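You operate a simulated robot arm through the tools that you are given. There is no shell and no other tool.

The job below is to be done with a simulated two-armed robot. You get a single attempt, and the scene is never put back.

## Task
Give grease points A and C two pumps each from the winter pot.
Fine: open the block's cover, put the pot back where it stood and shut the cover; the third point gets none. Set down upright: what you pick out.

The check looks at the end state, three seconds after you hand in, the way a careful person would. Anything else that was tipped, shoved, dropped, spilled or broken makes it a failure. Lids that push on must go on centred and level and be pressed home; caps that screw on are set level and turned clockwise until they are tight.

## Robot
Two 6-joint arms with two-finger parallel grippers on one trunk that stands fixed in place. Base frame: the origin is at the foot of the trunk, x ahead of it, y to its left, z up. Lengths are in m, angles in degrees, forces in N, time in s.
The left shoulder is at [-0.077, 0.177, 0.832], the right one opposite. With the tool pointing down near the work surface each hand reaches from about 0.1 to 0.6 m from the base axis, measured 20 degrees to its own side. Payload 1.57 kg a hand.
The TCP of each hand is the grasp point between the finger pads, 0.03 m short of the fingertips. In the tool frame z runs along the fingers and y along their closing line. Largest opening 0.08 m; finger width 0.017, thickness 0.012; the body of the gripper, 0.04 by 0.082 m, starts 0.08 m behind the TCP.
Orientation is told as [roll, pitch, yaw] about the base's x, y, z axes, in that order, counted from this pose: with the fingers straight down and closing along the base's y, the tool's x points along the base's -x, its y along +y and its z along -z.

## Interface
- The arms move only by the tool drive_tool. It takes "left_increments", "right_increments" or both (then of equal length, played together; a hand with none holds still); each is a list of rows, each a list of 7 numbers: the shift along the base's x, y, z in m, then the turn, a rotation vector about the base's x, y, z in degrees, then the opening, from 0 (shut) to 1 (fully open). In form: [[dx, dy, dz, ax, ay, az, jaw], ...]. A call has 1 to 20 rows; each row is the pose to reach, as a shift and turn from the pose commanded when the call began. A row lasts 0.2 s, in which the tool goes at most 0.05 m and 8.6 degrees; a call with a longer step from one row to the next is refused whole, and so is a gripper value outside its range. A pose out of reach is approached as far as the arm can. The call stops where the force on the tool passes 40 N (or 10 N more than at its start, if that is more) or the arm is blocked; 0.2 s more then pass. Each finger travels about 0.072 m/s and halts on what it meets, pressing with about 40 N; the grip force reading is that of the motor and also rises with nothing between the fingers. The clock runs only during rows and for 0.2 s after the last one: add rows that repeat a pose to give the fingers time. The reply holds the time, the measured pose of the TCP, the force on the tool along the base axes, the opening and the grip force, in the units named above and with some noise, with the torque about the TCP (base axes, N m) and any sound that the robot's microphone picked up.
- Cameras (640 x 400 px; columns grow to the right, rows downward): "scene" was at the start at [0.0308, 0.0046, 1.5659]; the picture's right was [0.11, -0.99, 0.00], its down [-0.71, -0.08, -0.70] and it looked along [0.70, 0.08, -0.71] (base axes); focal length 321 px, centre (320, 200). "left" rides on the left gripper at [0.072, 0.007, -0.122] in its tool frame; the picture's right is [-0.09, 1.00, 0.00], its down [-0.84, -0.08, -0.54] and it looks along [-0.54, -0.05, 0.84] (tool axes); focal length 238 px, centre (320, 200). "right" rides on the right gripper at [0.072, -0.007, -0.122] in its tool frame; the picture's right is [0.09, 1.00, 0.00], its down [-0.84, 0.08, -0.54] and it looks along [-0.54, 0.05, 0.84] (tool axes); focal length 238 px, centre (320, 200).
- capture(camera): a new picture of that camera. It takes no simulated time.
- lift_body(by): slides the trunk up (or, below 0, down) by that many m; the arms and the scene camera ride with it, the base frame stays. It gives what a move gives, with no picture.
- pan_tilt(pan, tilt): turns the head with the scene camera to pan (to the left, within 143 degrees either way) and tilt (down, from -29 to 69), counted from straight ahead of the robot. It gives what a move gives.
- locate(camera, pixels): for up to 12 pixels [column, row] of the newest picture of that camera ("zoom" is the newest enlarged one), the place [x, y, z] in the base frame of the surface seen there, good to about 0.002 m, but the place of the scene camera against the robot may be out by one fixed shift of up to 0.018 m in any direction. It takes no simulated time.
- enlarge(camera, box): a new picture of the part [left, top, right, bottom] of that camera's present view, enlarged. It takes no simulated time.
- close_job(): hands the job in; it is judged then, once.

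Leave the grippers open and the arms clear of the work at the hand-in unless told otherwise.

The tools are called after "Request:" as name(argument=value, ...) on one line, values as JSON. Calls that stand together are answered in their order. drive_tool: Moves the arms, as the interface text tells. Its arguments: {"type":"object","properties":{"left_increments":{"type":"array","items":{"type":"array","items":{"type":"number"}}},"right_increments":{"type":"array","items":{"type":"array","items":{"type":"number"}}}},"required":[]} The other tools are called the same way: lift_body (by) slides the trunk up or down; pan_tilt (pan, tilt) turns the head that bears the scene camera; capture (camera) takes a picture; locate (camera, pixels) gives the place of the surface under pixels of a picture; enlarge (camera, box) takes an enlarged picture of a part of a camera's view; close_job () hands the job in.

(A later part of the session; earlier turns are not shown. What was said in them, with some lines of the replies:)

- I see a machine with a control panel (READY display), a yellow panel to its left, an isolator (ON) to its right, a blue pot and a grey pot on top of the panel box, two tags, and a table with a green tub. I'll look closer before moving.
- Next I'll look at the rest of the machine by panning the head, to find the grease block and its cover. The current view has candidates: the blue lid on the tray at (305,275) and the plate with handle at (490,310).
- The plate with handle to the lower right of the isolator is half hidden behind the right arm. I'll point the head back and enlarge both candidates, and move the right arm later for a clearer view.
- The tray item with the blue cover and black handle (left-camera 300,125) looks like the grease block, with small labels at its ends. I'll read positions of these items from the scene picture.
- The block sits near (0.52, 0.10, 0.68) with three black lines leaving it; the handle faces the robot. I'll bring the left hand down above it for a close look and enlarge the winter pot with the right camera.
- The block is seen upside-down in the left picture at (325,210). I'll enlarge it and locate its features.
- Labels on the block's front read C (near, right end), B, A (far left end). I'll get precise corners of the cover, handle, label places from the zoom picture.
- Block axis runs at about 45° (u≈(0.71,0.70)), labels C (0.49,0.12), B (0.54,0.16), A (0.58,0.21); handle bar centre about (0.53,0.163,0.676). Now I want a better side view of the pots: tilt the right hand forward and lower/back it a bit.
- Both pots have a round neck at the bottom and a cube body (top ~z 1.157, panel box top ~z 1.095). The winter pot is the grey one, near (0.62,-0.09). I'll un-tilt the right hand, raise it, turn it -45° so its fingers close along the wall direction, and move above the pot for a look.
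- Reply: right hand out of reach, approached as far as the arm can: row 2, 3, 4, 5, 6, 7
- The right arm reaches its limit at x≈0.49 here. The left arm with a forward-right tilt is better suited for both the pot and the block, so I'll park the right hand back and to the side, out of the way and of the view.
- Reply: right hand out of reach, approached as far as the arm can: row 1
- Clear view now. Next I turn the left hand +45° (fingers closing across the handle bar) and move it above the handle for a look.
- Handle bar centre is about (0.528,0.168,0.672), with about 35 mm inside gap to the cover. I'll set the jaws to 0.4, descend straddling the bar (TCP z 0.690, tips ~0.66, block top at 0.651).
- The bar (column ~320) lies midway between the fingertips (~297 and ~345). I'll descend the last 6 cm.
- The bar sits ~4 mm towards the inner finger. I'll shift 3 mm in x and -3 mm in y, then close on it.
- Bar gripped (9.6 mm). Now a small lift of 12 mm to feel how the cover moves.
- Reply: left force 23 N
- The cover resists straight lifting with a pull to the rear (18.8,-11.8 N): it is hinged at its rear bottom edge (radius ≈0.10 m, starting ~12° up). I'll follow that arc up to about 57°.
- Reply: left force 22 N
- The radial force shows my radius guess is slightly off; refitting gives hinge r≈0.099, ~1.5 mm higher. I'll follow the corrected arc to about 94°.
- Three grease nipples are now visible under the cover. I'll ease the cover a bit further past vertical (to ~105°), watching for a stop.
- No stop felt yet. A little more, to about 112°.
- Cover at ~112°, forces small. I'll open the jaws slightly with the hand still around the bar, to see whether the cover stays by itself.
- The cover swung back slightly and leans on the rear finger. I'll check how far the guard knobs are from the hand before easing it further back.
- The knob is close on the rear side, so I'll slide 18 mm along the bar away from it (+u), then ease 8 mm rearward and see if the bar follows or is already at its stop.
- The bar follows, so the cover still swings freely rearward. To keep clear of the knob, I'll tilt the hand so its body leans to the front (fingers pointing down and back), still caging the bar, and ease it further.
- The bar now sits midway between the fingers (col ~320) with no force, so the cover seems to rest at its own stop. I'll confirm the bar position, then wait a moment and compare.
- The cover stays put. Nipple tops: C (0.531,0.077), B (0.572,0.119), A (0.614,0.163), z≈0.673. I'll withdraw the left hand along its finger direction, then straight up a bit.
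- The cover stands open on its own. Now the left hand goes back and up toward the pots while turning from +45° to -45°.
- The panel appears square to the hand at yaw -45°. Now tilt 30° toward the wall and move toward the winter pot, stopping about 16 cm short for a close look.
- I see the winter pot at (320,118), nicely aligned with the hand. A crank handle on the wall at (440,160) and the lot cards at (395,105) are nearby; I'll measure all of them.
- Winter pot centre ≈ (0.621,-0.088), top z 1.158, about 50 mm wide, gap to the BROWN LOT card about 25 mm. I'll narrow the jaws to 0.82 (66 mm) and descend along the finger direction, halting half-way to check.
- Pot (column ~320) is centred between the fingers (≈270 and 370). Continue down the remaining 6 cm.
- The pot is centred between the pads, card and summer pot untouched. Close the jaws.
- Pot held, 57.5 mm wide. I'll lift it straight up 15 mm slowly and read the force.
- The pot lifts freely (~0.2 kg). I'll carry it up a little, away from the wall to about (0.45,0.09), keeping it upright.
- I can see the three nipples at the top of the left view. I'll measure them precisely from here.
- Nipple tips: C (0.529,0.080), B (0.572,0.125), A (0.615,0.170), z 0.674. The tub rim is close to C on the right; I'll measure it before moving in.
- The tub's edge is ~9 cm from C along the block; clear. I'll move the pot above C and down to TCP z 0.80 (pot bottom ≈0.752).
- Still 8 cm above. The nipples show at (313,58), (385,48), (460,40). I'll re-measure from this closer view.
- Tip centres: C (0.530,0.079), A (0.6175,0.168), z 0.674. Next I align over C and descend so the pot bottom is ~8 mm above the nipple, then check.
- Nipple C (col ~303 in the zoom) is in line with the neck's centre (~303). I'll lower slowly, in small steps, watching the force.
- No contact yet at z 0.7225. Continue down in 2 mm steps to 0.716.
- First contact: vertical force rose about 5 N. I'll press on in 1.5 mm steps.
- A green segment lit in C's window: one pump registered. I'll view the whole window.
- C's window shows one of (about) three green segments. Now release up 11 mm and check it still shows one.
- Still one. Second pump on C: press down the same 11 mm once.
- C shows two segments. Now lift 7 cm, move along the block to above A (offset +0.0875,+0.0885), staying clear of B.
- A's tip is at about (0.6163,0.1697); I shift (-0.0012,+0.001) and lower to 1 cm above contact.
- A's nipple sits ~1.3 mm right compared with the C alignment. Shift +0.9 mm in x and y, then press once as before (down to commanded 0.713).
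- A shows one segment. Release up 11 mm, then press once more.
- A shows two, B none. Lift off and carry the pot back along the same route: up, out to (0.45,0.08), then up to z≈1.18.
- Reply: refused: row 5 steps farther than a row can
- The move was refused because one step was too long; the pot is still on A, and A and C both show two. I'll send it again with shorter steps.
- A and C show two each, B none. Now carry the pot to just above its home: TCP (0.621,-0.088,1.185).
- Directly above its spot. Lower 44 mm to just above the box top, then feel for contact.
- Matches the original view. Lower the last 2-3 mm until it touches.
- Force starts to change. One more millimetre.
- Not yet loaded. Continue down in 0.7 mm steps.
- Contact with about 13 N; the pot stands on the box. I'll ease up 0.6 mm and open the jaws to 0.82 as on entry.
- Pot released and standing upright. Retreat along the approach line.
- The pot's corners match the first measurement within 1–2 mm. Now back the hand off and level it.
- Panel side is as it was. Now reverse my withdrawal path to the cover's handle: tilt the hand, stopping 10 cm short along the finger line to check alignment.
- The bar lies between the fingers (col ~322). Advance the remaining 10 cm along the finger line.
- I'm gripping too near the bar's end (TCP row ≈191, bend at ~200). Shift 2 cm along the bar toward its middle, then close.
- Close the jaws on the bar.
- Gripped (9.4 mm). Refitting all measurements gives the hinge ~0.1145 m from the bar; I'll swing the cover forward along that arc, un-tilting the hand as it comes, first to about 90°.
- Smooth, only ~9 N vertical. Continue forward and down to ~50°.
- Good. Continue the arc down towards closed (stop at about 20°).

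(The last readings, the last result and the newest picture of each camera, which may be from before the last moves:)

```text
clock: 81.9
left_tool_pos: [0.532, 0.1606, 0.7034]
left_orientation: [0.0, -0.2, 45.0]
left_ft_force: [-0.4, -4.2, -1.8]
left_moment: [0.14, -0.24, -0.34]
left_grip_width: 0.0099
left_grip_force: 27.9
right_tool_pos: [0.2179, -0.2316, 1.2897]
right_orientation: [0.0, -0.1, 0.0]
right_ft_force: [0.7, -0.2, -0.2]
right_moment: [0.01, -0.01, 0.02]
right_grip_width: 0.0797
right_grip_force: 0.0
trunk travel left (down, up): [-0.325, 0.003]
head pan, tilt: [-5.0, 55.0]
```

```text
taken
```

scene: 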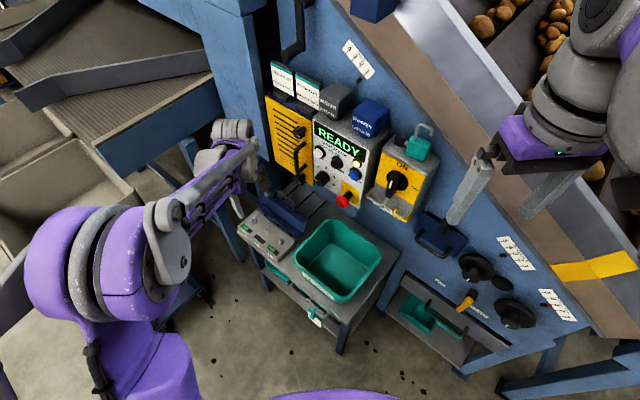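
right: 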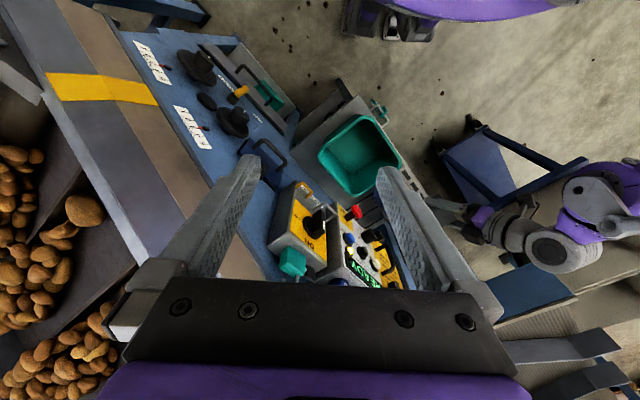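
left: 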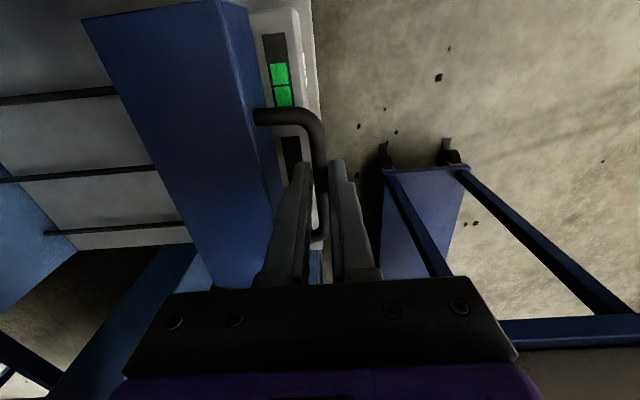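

Almost shut. Lower the last ~12 mm in small steps until the cover meets the block.

Request:
drive_tool(left_increments=[[-0.001, 0.001, -0.004, 0, 0, 0, 0.05], [-0.0018, 0.0019, -0.008, 0, 0, 0, 0.05], [-0.0024, 0.0025, -0.011, 0, 0, 0, 0.05], [-0.0025, 0.0026, -0.0125, 0, 0, 0, 0.05], [-0.0025, 0.0026, -0.0125, 0, 0, 0, 0.05]])

Request:
capture(camera="left")

```text
clock: 83.1
left_tool_pos: [0.5295, 0.162, 0.6887]
left_orientation: [-0.1, 0.1, 45.0]
left_ft_force: [6.6, -5.4, -2.1]
left_moment: [0.21, -0.45, -0.35]
left_grip_width: 0.0094
left_grip_force: 27.7
right_tool_pos: [0.2197, -0.2313, 1.2904]
right_orientation: [0.0, 0.0, -0.1]
right_ft_force: [-0.8, -0.4, 0.2]
right_moment: [0.0, 0.01, -0.03]
right_grip_width: 0.08
right_grip_force: 0.0
trunk travel left (down, up): [-0.325, 0.003]
head pan, tilt: [-5.0, 55.0]
```

```text
taken
```

left: 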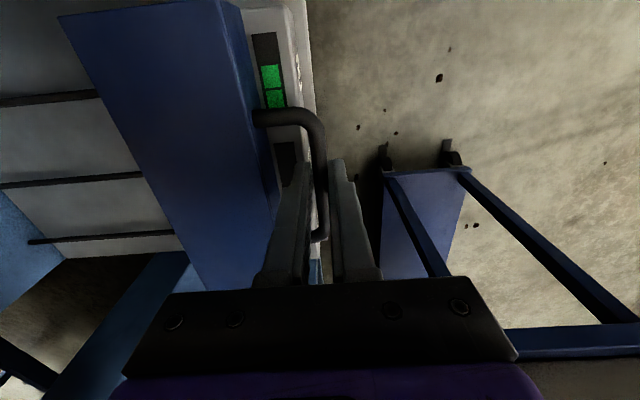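

No upward resistance yet. Press 3 mm further (tips still ≥4 mm above the block).

Request:
drive_tool(left_increments=[[0, 0, -0.0015, 0, 0, 0, 0.05], [0, 0, -0.003, 0, 0, 0, 0.05], [0, 0, -0.003, 0, 0, 0, 0.05]])

Request:
enlarge(camera="scene", box=[210, 170, 320, 270])

```text
clock: 83.9
left_tool_pos: [0.5292, 0.1633, 0.6875]
left_orientation: [-0.1, 0.0, 45.0]
left_ft_force: [9.6, -1.6, 10.5]
left_moment: [-0.36, 0.19, -0.38]
left_grip_width: 0.0097
left_grip_force: 27.7
right_tool_pos: [0.2193, -0.2309, 1.2914]
right_orientation: [0.0, -0.1, 0.0]
right_ft_force: [0.1, -0.4, 0.0]
right_moment: [0.0, -0.04, 0.02]
right_grip_width: 0.0798
right_grip_force: 0.1
trunk travel left (down, up): [-0.325, 0.003]
head pan, tilt: [-5.0, 55.0]
```

```text
4.00 times, centred on (265, 220) of scene
```

zoom: 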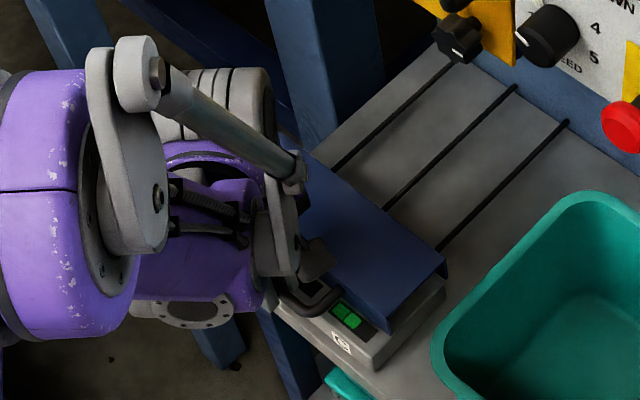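

Firm contact: +10 N up, the cover is shut. Release the bar and lift straight up.

Request:
drive_tool(left_increments=[[0, 0, 0.001, 0, 0, 0, 0.2], [0, 0, 0.001, 0, 0, 0, 0.38], [0, 0, 0.001, 0, 0, 0, 0.38], [0, 0, 0.02, 0, 0, 0, 0.38], [0, 0, 0.05, 0, 0, 0, 0.38], [0, 0, 0.09, 0, 0, 0, 0.38], [0, 0, 0.13, 0, 0, 0, 0.7], [0, 0, 0.145, 0, 0, 0, 1], [0, 0, 0.145, 0, 0, 0, 1]])

Request:
capture(camera="left")

Request:
locate(camera="left", pixels=[[321, 95], [324, 120], [324, 145], [292, 82], [302, 158], [207, 35], [274, 30], [298, 198], [232, 122], [303, 115], [290, 60], [240, 180]])

Request:
enlarge(camera="left", box=[200, 15, 340, 215])

```text
clock: 85.9
left_tool_pos: [0.5298, 0.1632, 0.8336]
left_orientation: [0.1, 0.0, 45.0]
left_ft_force: [-0.3, 0.1, 0.0]
left_moment: [0.0, -0.01, -0.01]
left_grip_width: 0.0798
left_grip_force: 0.1
right_tool_pos: [0.2186, -0.231, 1.2908]
right_orientation: [-0.1, -0.1, 0.0]
right_ft_force: [0.4, -0.5, 0.3]
right_moment: [-0.01, 0.03, 0.02]
right_grip_width: 0.08
right_grip_force: 0.1
trunk travel left (down, up): [-0.325, 0.003]
head pan, tilt: [-5.0, 55.0]
```

```text
taken
```

left: 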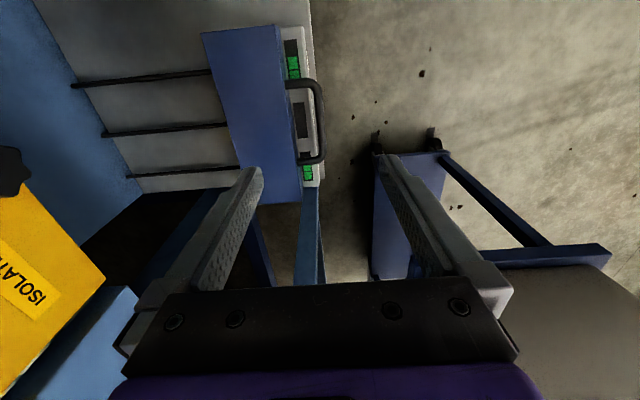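

```text
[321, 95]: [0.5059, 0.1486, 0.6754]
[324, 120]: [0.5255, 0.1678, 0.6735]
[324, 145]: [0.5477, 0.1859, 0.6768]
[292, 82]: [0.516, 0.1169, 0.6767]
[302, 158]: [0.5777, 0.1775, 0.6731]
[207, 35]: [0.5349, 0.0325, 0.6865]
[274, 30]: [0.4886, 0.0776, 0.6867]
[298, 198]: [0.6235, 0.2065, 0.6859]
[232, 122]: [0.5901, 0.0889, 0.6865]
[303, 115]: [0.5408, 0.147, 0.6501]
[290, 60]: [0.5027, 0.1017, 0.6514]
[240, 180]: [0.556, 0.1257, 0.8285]
```

```text
2.00 times, centred on (270, 115) of left
```

zoom: 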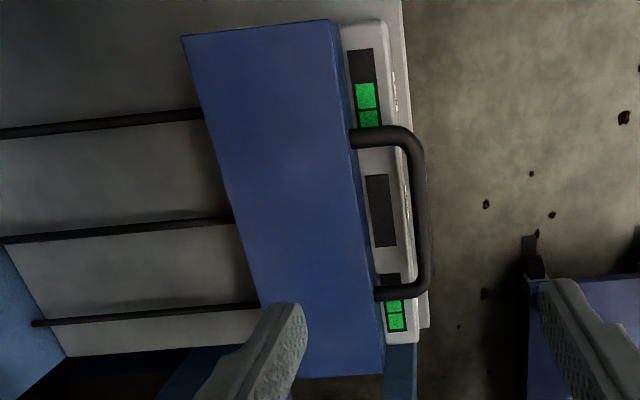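

The cover is flat again (z 0.686–0.687 at all corners), bar at its original place, A and C show two, B none. Now withdraw the left hand to a clear place with open jaws.

Request:
drive_tool(left_increments=[[-0.01, 0.01, 0.04, 0, 0, 0, 1], [-0.03, 0.02, 0.08, 0, 0, -8, 1], [-0.06, 0.03, 0.11, 0, 0, -16, 1], [-0.09, 0.04, 0.14, 0, 0, -24, 1], [-0.12, 0.04, 0.17, 0, 0, -32, 1], [-0.15, 0.04, 0.2, 0, 0, -40, 1], [-0.17, 0.04, 0.24, 0, 0, -45, 1], [-0.17, 0.04, 0.28, 0, 0, -45, 1], [-0.17, 0.04, 0.32, 0, 0, -45, 1], [-0.17, 0.04, 0.36, 0, 0, -45, 1], [-0.17, 0.04, 0.4, 0, 0, -45, 1], [-0.17, 0.04, 0.4, 0, 0, -45, 1]])

Request:
capture(camera="scene")

Request:
enlarge(camera="scene", box=[220, 60, 440, 270])

Request:
enlarge(camera="scene", box=[230, 180, 310, 260])

```text
clock: 88.5
left_tool_pos: [0.3577, 0.2042, 1.2337]
left_orientation: [0.0, 0.0, -0.1]
left_ft_force: [-0.2, 0.5, 0.1]
left_moment: [0.01, 0.0, 0.01]
left_grip_width: 0.0798
left_grip_force: 0.0
right_tool_pos: [0.2187, -0.2316, 1.2912]
right_orientation: [0.0, 0.0, 0.0]
right_ft_force: [-0.2, 1.1, 0.0]
right_moment: [-0.03, 0.0, 0.02]
right_grip_width: 0.08
right_grip_force: 0.0
trunk travel left (down, up): [-0.325, 0.003]
head pan, tilt: [-5.0, 55.0]
```

```text
taken
```

scene: 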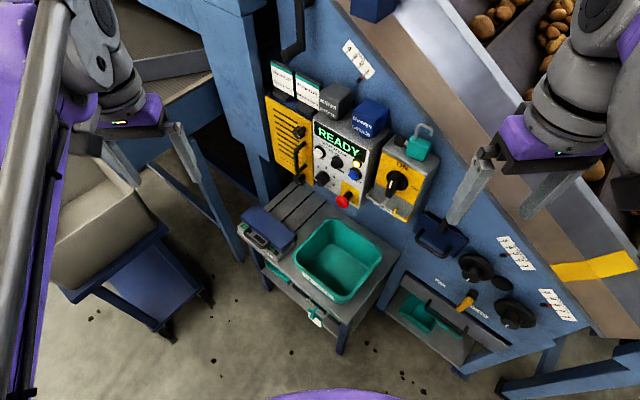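

```text
1.90 times, centred on (330, 165) of scene
```

zoom: 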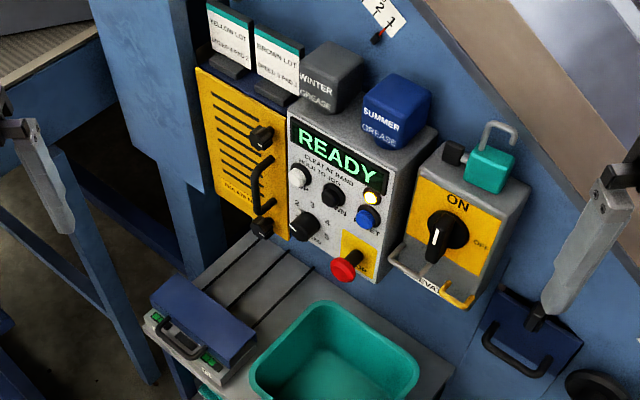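

```text
5.00 times, centred on (270, 220) of scene
```

zoom: 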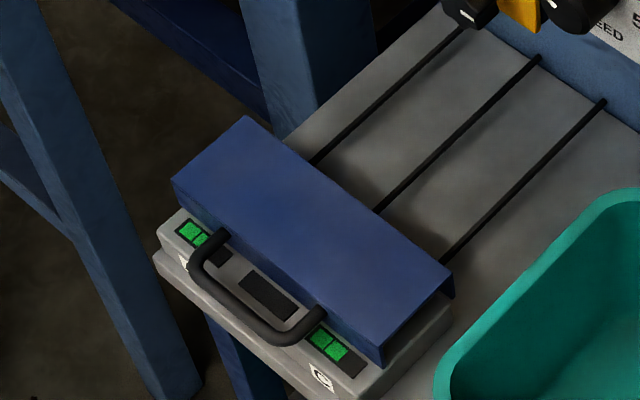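

A and C each show two green segments and B shows none. The cover is shut, the winter pot is upright in its place beside the summer pot, nothing else has moved, and both grippers are open and clear. I'm handing in.

Request:
close_job()

```text
The job is handed in.
```

I gave grease points A and C two pumps each from the winter pot; B got none. The block's own windows show two green segments lit at A and C, and B's window is dark.

- **Pot:** it is back upright on top of the control box, within about 2 mm of where it stood.
- **Cover:** it is shut, with its corners and handle at the heights I measured before opening.
- **Surroundings:** in the last pictures the summer pot, the lot cards, the waste tub and the controls look just as they did at the start.
- **Arms:** both grippers are open and clear of the work. I raised the trunk 5 cm to reach the pot and left it there.

The job is handed in, but I haven't seen the result of the check.
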